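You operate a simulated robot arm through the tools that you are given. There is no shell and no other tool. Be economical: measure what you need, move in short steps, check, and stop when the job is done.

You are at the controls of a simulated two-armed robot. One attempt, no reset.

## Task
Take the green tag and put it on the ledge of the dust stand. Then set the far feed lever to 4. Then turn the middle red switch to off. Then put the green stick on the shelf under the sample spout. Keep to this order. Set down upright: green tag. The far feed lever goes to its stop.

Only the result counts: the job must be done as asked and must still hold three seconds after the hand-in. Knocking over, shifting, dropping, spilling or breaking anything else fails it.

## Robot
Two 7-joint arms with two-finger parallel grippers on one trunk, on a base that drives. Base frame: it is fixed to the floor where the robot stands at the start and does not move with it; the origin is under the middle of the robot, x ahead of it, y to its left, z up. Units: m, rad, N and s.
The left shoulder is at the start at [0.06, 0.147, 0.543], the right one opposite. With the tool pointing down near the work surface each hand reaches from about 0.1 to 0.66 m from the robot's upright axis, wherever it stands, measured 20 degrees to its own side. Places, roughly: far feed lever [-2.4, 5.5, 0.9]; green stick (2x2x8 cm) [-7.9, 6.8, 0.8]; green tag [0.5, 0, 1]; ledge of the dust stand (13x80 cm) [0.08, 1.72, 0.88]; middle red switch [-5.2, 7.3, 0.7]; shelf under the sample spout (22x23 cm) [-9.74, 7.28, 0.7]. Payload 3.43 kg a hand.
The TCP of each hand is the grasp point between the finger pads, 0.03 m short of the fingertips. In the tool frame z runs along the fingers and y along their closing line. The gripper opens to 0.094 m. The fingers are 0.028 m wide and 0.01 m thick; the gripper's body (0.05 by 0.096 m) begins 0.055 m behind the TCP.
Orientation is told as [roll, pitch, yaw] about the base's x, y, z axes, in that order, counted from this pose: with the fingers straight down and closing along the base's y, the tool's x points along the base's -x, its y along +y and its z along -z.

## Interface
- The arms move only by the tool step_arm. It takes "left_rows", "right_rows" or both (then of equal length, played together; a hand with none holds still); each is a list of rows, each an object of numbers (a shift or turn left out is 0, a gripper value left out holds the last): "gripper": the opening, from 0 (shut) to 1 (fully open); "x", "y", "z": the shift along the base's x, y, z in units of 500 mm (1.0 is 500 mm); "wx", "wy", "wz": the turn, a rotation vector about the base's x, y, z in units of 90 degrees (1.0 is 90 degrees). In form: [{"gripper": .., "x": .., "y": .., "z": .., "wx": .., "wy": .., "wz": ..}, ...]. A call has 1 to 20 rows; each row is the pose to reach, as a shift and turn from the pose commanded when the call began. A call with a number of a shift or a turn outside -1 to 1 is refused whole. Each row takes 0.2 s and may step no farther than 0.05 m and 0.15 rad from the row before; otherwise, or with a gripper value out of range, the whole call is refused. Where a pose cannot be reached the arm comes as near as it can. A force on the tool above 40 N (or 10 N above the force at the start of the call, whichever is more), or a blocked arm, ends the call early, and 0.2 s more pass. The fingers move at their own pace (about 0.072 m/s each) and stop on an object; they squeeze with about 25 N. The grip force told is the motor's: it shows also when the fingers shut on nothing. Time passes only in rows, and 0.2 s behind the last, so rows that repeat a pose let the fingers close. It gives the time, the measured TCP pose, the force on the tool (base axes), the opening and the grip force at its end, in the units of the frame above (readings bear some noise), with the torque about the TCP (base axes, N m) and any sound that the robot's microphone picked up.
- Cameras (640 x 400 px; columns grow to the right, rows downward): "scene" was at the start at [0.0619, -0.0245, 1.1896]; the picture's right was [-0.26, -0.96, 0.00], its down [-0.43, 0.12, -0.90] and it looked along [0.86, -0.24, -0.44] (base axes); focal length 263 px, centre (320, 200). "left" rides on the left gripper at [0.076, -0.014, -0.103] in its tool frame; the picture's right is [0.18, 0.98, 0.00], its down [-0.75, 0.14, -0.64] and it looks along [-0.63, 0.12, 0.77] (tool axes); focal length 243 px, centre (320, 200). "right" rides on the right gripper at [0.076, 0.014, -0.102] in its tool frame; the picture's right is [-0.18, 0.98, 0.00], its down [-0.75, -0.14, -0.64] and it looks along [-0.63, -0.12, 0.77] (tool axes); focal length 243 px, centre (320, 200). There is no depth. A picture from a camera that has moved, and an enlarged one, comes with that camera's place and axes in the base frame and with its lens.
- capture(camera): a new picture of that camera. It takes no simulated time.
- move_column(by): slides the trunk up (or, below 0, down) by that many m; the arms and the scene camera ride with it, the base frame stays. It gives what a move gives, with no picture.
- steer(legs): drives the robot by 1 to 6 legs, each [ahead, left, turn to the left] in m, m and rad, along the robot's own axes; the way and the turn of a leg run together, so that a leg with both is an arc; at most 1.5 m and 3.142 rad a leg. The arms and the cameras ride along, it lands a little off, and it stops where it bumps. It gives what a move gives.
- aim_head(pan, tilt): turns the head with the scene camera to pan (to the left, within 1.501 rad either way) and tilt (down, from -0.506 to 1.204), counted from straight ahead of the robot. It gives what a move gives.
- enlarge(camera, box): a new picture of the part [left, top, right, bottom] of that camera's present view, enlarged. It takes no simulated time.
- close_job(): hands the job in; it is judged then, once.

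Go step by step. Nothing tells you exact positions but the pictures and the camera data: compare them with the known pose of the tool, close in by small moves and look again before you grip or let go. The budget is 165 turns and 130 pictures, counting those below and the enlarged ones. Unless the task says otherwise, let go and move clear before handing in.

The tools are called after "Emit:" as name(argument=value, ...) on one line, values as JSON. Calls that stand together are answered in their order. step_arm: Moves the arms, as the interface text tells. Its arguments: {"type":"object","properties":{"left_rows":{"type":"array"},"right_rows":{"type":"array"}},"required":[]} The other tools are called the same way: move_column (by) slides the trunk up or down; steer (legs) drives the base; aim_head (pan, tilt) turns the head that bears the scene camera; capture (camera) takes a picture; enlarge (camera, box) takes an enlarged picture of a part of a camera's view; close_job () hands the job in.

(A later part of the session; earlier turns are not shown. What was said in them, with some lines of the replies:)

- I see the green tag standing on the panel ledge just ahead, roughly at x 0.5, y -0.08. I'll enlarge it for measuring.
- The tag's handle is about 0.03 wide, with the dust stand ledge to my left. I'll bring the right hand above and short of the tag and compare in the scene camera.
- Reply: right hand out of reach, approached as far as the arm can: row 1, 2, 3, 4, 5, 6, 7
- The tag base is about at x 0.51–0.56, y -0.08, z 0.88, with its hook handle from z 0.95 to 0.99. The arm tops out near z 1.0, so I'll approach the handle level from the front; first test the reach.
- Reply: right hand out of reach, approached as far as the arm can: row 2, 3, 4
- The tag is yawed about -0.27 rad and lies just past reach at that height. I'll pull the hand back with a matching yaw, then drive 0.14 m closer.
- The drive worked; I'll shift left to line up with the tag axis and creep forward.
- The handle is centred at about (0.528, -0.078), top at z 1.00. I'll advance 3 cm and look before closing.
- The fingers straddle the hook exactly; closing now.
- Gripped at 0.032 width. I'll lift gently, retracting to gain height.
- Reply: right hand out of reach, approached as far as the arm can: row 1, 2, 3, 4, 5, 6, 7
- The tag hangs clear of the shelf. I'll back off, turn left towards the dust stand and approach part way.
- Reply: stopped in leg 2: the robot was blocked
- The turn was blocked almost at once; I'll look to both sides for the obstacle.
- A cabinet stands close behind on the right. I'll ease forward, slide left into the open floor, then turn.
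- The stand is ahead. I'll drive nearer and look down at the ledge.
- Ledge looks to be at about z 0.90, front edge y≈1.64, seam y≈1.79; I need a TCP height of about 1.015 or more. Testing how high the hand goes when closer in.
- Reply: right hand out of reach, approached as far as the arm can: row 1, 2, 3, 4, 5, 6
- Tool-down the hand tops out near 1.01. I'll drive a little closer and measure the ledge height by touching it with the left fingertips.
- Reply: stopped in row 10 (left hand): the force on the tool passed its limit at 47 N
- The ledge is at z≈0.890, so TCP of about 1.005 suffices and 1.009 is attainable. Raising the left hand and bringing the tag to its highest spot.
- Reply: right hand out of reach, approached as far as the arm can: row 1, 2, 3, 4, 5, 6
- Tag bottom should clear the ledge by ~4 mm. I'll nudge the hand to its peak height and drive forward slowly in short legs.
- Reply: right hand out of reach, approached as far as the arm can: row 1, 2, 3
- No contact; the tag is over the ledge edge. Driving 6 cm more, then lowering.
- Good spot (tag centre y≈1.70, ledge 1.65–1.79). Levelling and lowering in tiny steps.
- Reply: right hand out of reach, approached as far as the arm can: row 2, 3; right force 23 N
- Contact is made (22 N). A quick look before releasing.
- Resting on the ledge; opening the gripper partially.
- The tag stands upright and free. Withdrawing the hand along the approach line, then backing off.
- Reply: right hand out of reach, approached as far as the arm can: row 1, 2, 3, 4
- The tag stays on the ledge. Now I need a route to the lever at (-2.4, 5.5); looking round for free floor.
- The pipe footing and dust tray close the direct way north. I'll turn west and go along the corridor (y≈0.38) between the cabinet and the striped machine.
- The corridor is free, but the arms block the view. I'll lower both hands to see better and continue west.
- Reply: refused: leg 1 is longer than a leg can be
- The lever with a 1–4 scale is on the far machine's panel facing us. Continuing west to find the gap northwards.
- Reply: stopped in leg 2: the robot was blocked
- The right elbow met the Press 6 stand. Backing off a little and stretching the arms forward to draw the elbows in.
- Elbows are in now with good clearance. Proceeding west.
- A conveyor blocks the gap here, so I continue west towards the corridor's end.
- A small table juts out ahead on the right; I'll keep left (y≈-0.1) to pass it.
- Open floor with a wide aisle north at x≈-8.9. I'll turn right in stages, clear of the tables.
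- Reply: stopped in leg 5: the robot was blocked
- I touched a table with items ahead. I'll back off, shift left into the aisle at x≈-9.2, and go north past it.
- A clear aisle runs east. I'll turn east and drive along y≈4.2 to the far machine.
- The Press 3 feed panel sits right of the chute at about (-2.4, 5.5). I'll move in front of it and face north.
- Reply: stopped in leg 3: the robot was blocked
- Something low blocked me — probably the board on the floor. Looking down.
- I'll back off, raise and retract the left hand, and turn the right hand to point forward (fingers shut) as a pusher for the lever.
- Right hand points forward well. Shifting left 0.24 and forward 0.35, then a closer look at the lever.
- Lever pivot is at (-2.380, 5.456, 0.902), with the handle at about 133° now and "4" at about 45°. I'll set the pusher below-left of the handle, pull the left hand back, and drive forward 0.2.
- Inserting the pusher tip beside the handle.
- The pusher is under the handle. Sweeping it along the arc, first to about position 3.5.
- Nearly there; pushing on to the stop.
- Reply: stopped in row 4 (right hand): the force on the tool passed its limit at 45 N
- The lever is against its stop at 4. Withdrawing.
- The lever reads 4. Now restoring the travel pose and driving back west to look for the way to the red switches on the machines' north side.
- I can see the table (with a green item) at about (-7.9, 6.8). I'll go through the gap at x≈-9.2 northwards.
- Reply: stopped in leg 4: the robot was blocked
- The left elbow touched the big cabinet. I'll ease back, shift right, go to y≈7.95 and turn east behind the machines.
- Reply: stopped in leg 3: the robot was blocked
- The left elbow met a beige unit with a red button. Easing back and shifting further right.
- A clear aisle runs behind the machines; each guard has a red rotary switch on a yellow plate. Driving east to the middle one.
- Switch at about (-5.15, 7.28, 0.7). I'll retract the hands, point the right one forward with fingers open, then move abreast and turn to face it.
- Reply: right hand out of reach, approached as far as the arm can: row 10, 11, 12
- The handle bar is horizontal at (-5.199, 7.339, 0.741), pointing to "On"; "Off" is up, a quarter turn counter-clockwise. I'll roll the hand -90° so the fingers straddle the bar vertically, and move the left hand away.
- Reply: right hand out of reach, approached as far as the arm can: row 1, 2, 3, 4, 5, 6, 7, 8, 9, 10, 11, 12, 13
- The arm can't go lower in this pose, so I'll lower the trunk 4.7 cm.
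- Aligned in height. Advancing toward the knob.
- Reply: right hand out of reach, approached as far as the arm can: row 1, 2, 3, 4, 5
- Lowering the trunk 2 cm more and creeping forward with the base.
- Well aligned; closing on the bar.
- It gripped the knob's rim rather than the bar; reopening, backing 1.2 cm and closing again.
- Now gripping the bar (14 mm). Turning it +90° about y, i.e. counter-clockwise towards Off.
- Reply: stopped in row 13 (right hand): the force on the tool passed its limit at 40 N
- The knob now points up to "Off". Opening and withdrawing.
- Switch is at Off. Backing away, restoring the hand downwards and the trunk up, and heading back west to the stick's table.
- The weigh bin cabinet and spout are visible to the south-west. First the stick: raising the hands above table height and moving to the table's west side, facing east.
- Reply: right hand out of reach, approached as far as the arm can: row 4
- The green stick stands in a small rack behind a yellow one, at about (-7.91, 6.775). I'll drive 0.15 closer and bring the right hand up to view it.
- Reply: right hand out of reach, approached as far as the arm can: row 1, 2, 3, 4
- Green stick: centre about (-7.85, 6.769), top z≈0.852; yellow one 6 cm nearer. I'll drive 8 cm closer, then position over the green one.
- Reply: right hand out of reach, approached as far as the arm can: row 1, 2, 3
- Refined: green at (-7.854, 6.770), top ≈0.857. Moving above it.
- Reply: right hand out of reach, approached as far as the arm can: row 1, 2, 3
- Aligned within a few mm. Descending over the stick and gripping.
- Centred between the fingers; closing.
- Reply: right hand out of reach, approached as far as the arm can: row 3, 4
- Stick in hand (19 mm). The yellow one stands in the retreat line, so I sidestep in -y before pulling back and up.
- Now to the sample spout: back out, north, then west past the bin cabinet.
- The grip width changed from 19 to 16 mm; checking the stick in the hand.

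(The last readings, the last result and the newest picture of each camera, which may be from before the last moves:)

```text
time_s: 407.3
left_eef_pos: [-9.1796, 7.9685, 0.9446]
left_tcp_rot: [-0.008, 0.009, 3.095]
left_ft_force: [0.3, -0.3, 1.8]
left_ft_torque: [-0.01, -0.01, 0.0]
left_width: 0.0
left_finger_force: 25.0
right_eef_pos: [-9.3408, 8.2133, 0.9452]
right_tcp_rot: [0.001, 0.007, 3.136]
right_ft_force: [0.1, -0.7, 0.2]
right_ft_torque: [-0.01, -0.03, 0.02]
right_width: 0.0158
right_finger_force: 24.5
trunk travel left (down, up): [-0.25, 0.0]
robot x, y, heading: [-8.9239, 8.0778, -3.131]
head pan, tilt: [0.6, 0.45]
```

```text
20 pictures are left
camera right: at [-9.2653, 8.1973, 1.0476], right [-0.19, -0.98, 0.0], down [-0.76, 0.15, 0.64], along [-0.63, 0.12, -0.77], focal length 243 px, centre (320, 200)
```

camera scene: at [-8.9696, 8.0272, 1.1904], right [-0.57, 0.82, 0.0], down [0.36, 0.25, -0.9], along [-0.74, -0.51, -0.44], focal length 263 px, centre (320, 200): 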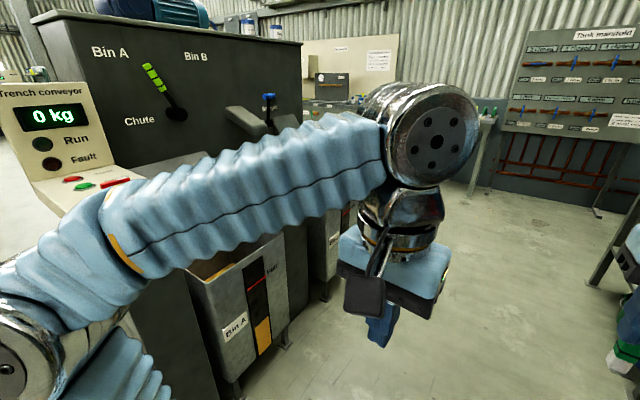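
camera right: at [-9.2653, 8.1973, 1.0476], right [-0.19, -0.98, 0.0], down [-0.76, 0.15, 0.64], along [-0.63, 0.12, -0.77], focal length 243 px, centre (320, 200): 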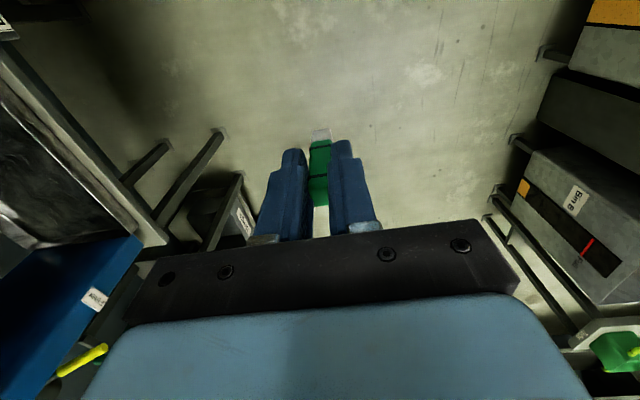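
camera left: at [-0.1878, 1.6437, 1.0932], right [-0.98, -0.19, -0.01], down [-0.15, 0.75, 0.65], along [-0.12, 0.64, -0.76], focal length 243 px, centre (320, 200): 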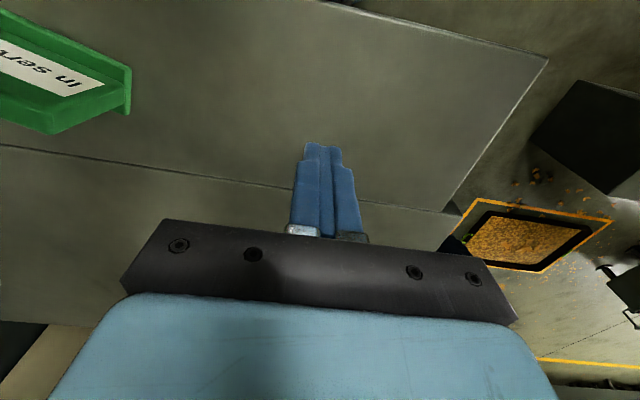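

The stick is still held. The spout is at about (-9.7, 7.2); I'll move opposite it and turn south for a look.

Emit:
steer(legs=[[0.68, -0.05, 0], [0, 0, 1.565]])

Emit:
aim_head(pan=-0.1, tilt=0.55)

Emit:
capture(camera="scene")

```text
time_s: 414.9
left_eef_pos: [-9.503, 7.8694, 0.9449]
left_tcp_rot: [-0.007, 0.009, -1.619]
left_ft_force: [0.4, 0.4, -0.9]
left_ft_torque: [0.01, 0.01, -0.01]
left_width: 0.0001
left_finger_force: 25.0
right_eef_pos: [-9.7492, 7.7102, 0.945]
right_tcp_rot: [0.001, 0.007, -1.583]
right_ft_force: [-0.7, 0.0, 0.3]
right_ft_torque: [0.01, -0.01, -0.02]
right_width: 0.016
right_finger_force: 25.0
trunk travel left (down, up): [-0.25, 0.0]
robot x, y, heading: [-9.6119, 8.125, -1.563]
head pan, tilt: [0.6, 0.45]
```

```text
time_s: 416.0
left_eef_pos: [-9.5022, 7.8702, 0.9453]
left_tcp_rot: [-0.007, 0.008, -1.621]
left_ft_force: [0.4, -0.9, 0.4]
left_ft_torque: [-0.03, 0.01, 0.03]
left_width: 0.0
left_finger_force: 25.5
right_eef_pos: [-9.749, 7.7111, 0.9453]
right_tcp_rot: [0.002, 0.007, -1.584]
right_ft_force: [0.4, -0.8, -0.1]
right_ft_torque: [0.03, -0.02, 0.01]
right_width: 0.0157
right_finger_force: 25.2
trunk travel left (down, up): [-0.25, 0.0]
robot x, y, heading: [-9.6115, 8.1245, -1.569]
head pan, tilt: [-0.099, 0.55]
```

```text
19 pictures are left
camera scene: at [-9.6186, 8.0634, 1.1814], right [-1.0, 0.1, 0.0], down [0.05, 0.52, -0.85], along [-0.08, -0.85, -0.52], focal length 263 px, centre (320, 200)
```

scene: 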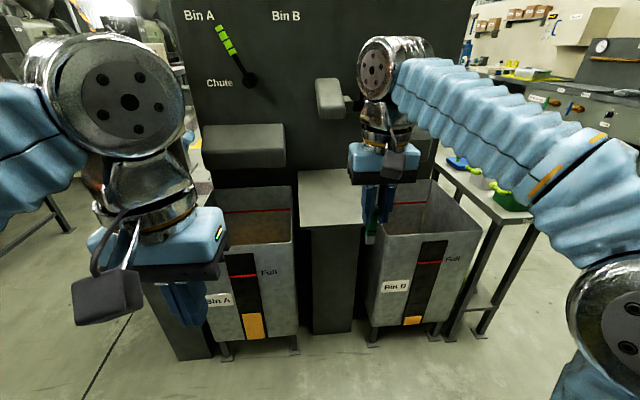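

The pedestal shelf under the spout is at x -9.83..-9.62, y≈7.17..7.40, z≈0.7, with the spout lip back at y≈7.2. I'll drive in 0.33 and check.

Emit:
steer(legs=[[0.33, 0, 0]])

Emit:
step_arm(right_rows=[{"x": 0.03, "z": -0.05}, {"x": 0.05, "z": -0.12}, {"x": 0.05, "z": -0.18, "y": -0.03}, {"x": 0.05, "z": -0.22, "y": -0.06}, {"x": 0.05, "z": -0.22, "y": -0.06}])

Emit:
capture(camera="scene")

Emit:
capture(camera="right")

```text
time_s: 418.1
left_eef_pos: [-9.5002, 7.5403, 0.9444]
left_tcp_rot: [-0.007, 0.009, -1.615]
left_ft_force: [-0.1, -0.3, -0.5]
left_ft_torque: [-0.02, 0.02, 0.0]
left_width: 0.0
left_finger_force: 24.9
right_eef_pos: [-9.7441, 7.3801, 0.9431]
right_tcp_rot: [0.002, 0.008, -1.577]
right_ft_force: [0.7, 0.2, 0.2]
right_ft_torque: [0.01, 0.02, 0.04]
right_width: 0.0157
right_finger_force: 25.2
trunk travel left (down, up): [-0.25, 0.0]
robot x, y, heading: [-9.6114, 7.7953, -1.563]
head pan, tilt: [-0.099, 0.55]
```

```text
time_s: 419.4
left_eef_pos: [-9.4986, 7.5418, 0.9448]
left_tcp_rot: [-0.008, 0.009, -1.615]
left_ft_force: [-0.3, -0.2, 0.1]
left_ft_torque: [0.01, 0.01, 0.01]
left_width: 0.0004
left_finger_force: 25.1
right_eef_pos: [-9.7187, 7.35, 0.8354]
right_tcp_rot: [0.002, 0.006, -1.577]
right_ft_force: [-0.5, -0.2, -0.5]
right_ft_torque: [0.03, 0.0, -0.02]
right_width: 0.0157
right_finger_force: 24.7
trunk travel left (down, up): [-0.25, 0.0]
robot x, y, heading: [-9.6097, 7.797, -1.564]
head pan, tilt: [-0.099, 0.55]
```

```text
18 pictures are left
camera scene: at [-9.6165, 7.7341, 1.1814], right [-1.0, 0.09, 0.0], down [0.05, 0.52, -0.85], along [-0.08, -0.85, -0.52], focal length 263 px, centre (320, 200)
```

scene: 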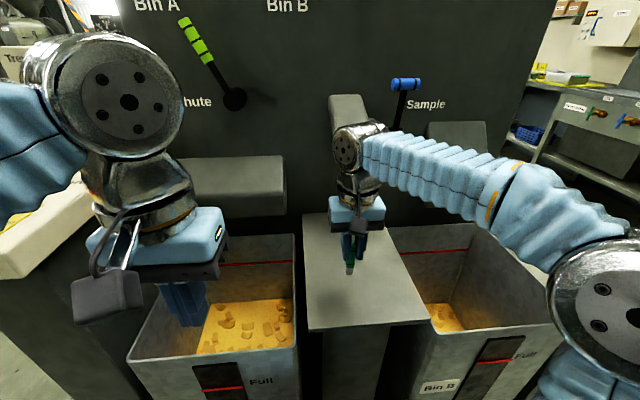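

```text
17 pictures are left
camera right: at [-9.7046, 7.4244, 0.9375], right [0.98, -0.19, 0.0], down [-0.15, -0.76, 0.64], along [-0.12, -0.63, -0.77], focal length 243 px, centre (320, 200)
```

right: 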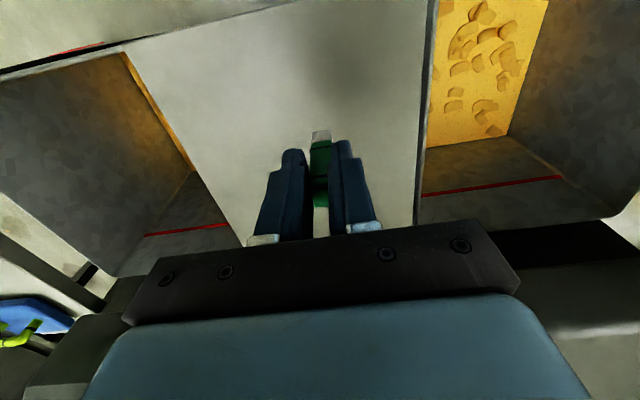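

Well placed over the shelf, clear of the spout. Lowering in stages, watching force.

Emit:
step_arm(right_rows=[{"z": -0.03}, {"z": -0.06}, {"z": -0.08}, {"z": -0.09}, {"z": -0.1}, {"z": -0.1}])

Emit:
enlarge(camera="scene", box=[290, 180, 450, 340])

```text
time_s: 420.8
left_eef_pos: [-9.4987, 7.5421, 0.9452]
left_tcp_rot: [-0.008, 0.009, -1.613]
left_ft_force: [0.2, 1.1, -0.6]
left_ft_torque: [0.02, -0.02, 0.0]
left_width: 0.0004
left_finger_force: 24.9
right_eef_pos: [-9.719, 7.3508, 0.7849]
right_tcp_rot: [0.0, 0.007, -1.576]
right_ft_force: [0.0, 0.8, -0.5]
right_ft_torque: [0.0, -0.04, 0.01]
right_width: 0.0158
right_finger_force: 25.2
trunk travel left (down, up): [-0.25, 0.0]
robot x, y, heading: [-9.6121, 7.7928, -1.556]
head pan, tilt: [-0.099, 0.55]
```

```text
2.50 times, centred on (370, 260) of scene
camera zoom: at [-9.6165, 7.7342, 1.1814], right [-1.0, 0.09, 0.0], down [0.05, 0.52, -0.85], along [-0.08, -0.85, -0.52], focal length 658 px, centre (195, 50)
```

zoom: 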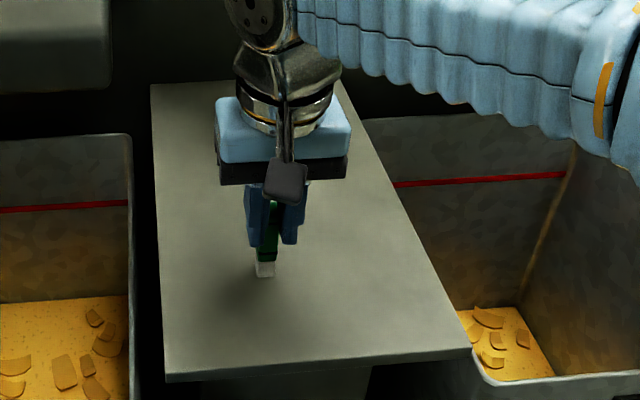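

About 2 cm to go; continuing in fine steps.

Emit:
step_arm(right_rows=[{"z": -0.01}, {"z": -0.016}, {"z": -0.02}, {"z": -0.024}, {"z": -0.028}, {"z": -0.028}])

Emit:
enlarge(camera="scene", box=[330, 230, 410, 310])

```text
time_s: 421.4
left_eef_pos: [-9.4997, 7.544, 0.9445]
left_tcp_rot: [-0.007, 0.007, -1.613]
left_ft_force: [0.7, 0.6, -0.5]
left_ft_torque: [0.01, 0.02, -0.01]
left_width: 0.0
left_finger_force: 25.1
right_eef_pos: [-9.7194, 7.3514, 0.781]
right_tcp_rot: [0.004, -0.006, -1.575]
right_ft_force: [-0.5, 4.1, 20.5]
right_ft_torque: [0.18, 0.14, -0.02]
right_width: 0.0158
right_finger_force: 24.8
trunk travel left (down, up): [-0.25, 0.0]
robot x, y, heading: [-9.6134, 7.7939, -1.563]
head pan, tilt: [-0.099, 0.55]
stopped in row 3 (right hand): the force on the tool passed its limit at 46 N (the readings are from after the stop); the commanded pose is now the measured one
```

```text
5.00 times, centred on (370, 270) of scene
camera zoom: at [-9.6164, 7.7357, 1.1814], right [-1.0, 0.09, 0.0], down [0.05, 0.52, -0.85], along [-0.08, -0.85, -0.52], focal length 1316 px, centre (70, -150)
```

zoom: 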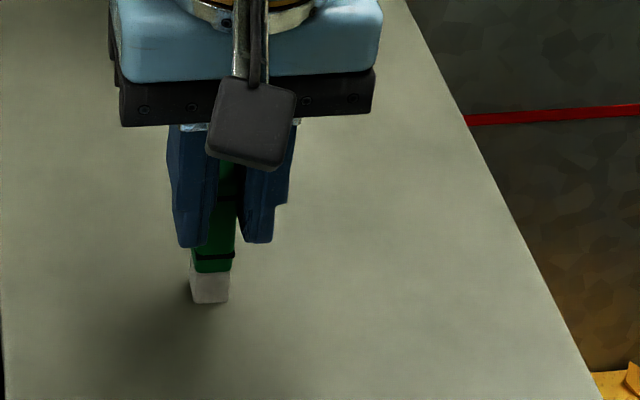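

The stick stands on the shelf. Releasing gently.

Emit:
step_arm(right_rows=[{"z": 0.002, "gripper": 0.22}, {"z": 0.002, "gripper": 0.26}, {"z": 0.002, "gripper": 0.35}, {"z": 0.002, "gripper": 0.5}, {"z": 0.002, "gripper": 0.7}, {"z": 0.002, "gripper": 0.7}])

Emit:
enlarge(camera="scene", box=[310, 200, 430, 310])

Emit:
capture(camera="right")

```text
time_s: 422.8
left_eef_pos: [-9.4993, 7.5419, 0.9445]
left_tcp_rot: [-0.005, 0.008, -1.613]
left_ft_force: [-0.1, 1.6, 0.1]
left_ft_torque: [-0.01, 0.02, 0.0]
left_width: 0.0
left_finger_force: 25.0
right_eef_pos: [-9.7196, 7.3501, 0.7816]
right_tcp_rot: [0.005, -0.002, -1.577]
right_ft_force: [-0.8, 0.6, -1.4]
right_ft_torque: [0.01, 0.02, 0.01]
right_width: 0.0659
right_finger_force: 0.1
trunk travel left (down, up): [-0.25, 0.0]
robot x, y, heading: [-9.6116, 7.793, -1.562]
head pan, tilt: [-0.099, 0.55]
```

```text
3.64 times, centred on (370, 255) of scene
camera zoom: at [-9.6165, 7.7342, 1.1814], right [-1.0, 0.09, 0.0], down [0.05, 0.52, -0.85], along [-0.08, -0.85, -0.52], focal length 957 px, centre (138, 0)
```

zoom: 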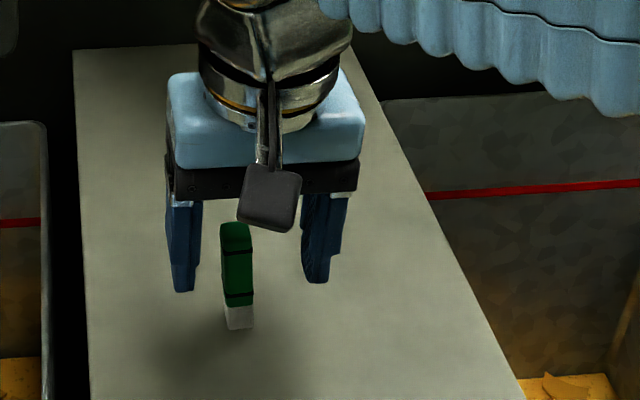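

```text
13 pictures are left
camera right: at [-9.7048, 7.4252, 0.884], right [0.98, -0.19, 0.0], down [-0.15, -0.75, 0.64], along [-0.12, -0.63, -0.77], focal length 243 px, centre (320, 200)
```

right: 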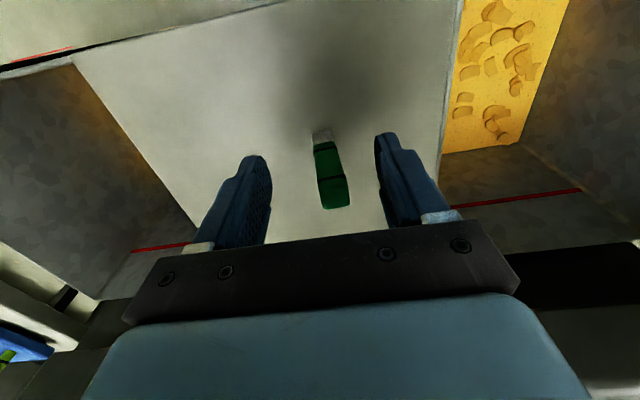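

The stick stands free on the shelf. Raising straight up, then backing away.

Emit:
step_arm(right_rows=[{"z": 0.04}, {"z": 0.1}, {"z": 0.16}, {"z": 0.2}, {"z": 0.2}])

Emit:
steer(legs=[[-0.35, 0, 0]])

Emit:
capture(camera="scene")

```text
time_s: 424.0
left_eef_pos: [-9.4987, 7.5417, 0.9447]
left_tcp_rot: [-0.006, 0.01, -1.616]
left_ft_force: [-0.7, -0.2, -0.4]
left_ft_torque: [-0.01, 0.02, -0.02]
left_width: 0.0
left_finger_force: 24.9
right_eef_pos: [-9.7195, 7.3505, 0.8813]
right_tcp_rot: [0.006, -0.001, -1.575]
right_ft_force: [-0.2, -0.5, 0.5]
right_ft_torque: [-0.01, -0.01, 0.0]
right_width: 0.0658
right_finger_force: 0.0
trunk travel left (down, up): [-0.25, 0.0]
robot x, y, heading: [-9.6092, 7.7976, -1.56]
head pan, tilt: [-0.099, 0.55]
```

```text
time_s: 426.3
left_eef_pos: [-9.502, 7.8922, 0.9457]
left_tcp_rot: [-0.006, 0.009, -1.612]
left_ft_force: [-0.1, 0.2, 0.1]
left_ft_torque: [-0.01, 0.0, 0.01]
left_width: 0.0
left_finger_force: 24.7
right_eef_pos: [-9.7216, 7.7003, 0.8825]
right_tcp_rot: [0.007, -0.002, -1.571]
right_ft_force: [0.4, -0.4, 0.4]
right_ft_torque: [0.02, -0.01, 0.0]
right_width: 0.0659
right_finger_force: 0.1
trunk travel left (down, up): [-0.25, 0.0]
robot x, y, heading: [-9.6145, 8.1427, -1.56]
head pan, tilt: [-0.099, 0.55]
```

```text
12 pictures are left
camera scene: at [-9.6201, 8.0851, 1.1814], right [-1.0, 0.09, 0.0], down [0.04, 0.52, -0.85], along [-0.07, -0.85, -0.52], focal length 263 px, centre (320, 200)
```

scene: 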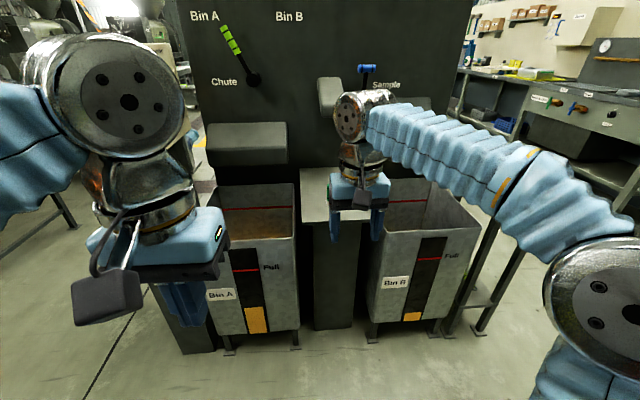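

The hand hides the stick; moving it aside for a final check.

Emit:
step_arm(right_rows=[{"x": -0.08}, {"x": -0.16}, {"x": -0.24}, {"x": -0.3}])

Emit:
enlarge(camera="scene", box=[280, 140, 400, 240])

```text
time_s: 427.3
left_eef_pos: [-9.5024, 7.892, 0.9454]
left_tcp_rot: [-0.006, 0.009, -1.611]
left_ft_force: [0.3, -0.6, 0.0]
left_ft_torque: [0.02, 0.02, 0.01]
left_width: 0.0
left_finger_force: 25.4
right_eef_pos: [-9.8734, 7.7007, 0.8817]
right_tcp_rot: [0.006, -0.001, -1.571]
right_ft_force: [0.3, -0.5, -0.2]
right_ft_torque: [0.03, -0.02, 0.03]
right_width: 0.0658
right_finger_force: 0.0
trunk travel left (down, up): [-0.25, 0.0]
robot x, y, heading: [-9.6137, 8.1463, -1.558]
head pan, tilt: [-0.099, 0.55]
```

```text
4.00 times, centred on (340, 190) of scene
camera zoom: at [-9.6201, 8.0852, 1.1814], right [-1.0, 0.09, 0.0], down [0.04, 0.52, -0.85], along [-0.07, -0.85, -0.52], focal length 1053 px, centre (240, 240)
```

zoom: 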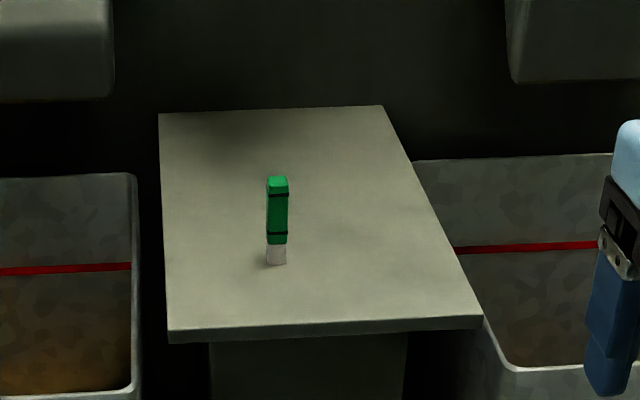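

The stick stands on the shelf under the spout; the tag, lever and switch are done, so I'm handing in.

Emit:
close_job()

```text
The job is handed in.
```

I did all four steps in the order you gave and handed the job in.

- **Green tag:** it stands upright on the ledge of the dust stand, and I saw it still standing after I backed away.
- **Far feed lever (Press 3):** it is at 4, pushed until it met its stop.
- **Middle red switch (Press 2):** it is at Off.
- **Green stick:** it stands on the shelf under the sample spout, checked in a last picture.

**Bumps on the way:** the robot was blocked several times while driving. It may have touched the cabinet near the start, the Press 6 stand, a table with items on it, and the bin cabinet and its console. At Press 3 it also met something I could not identify. It stopped each time and I saw nothing moved or knocked over, but I did not check every spot afterwards.
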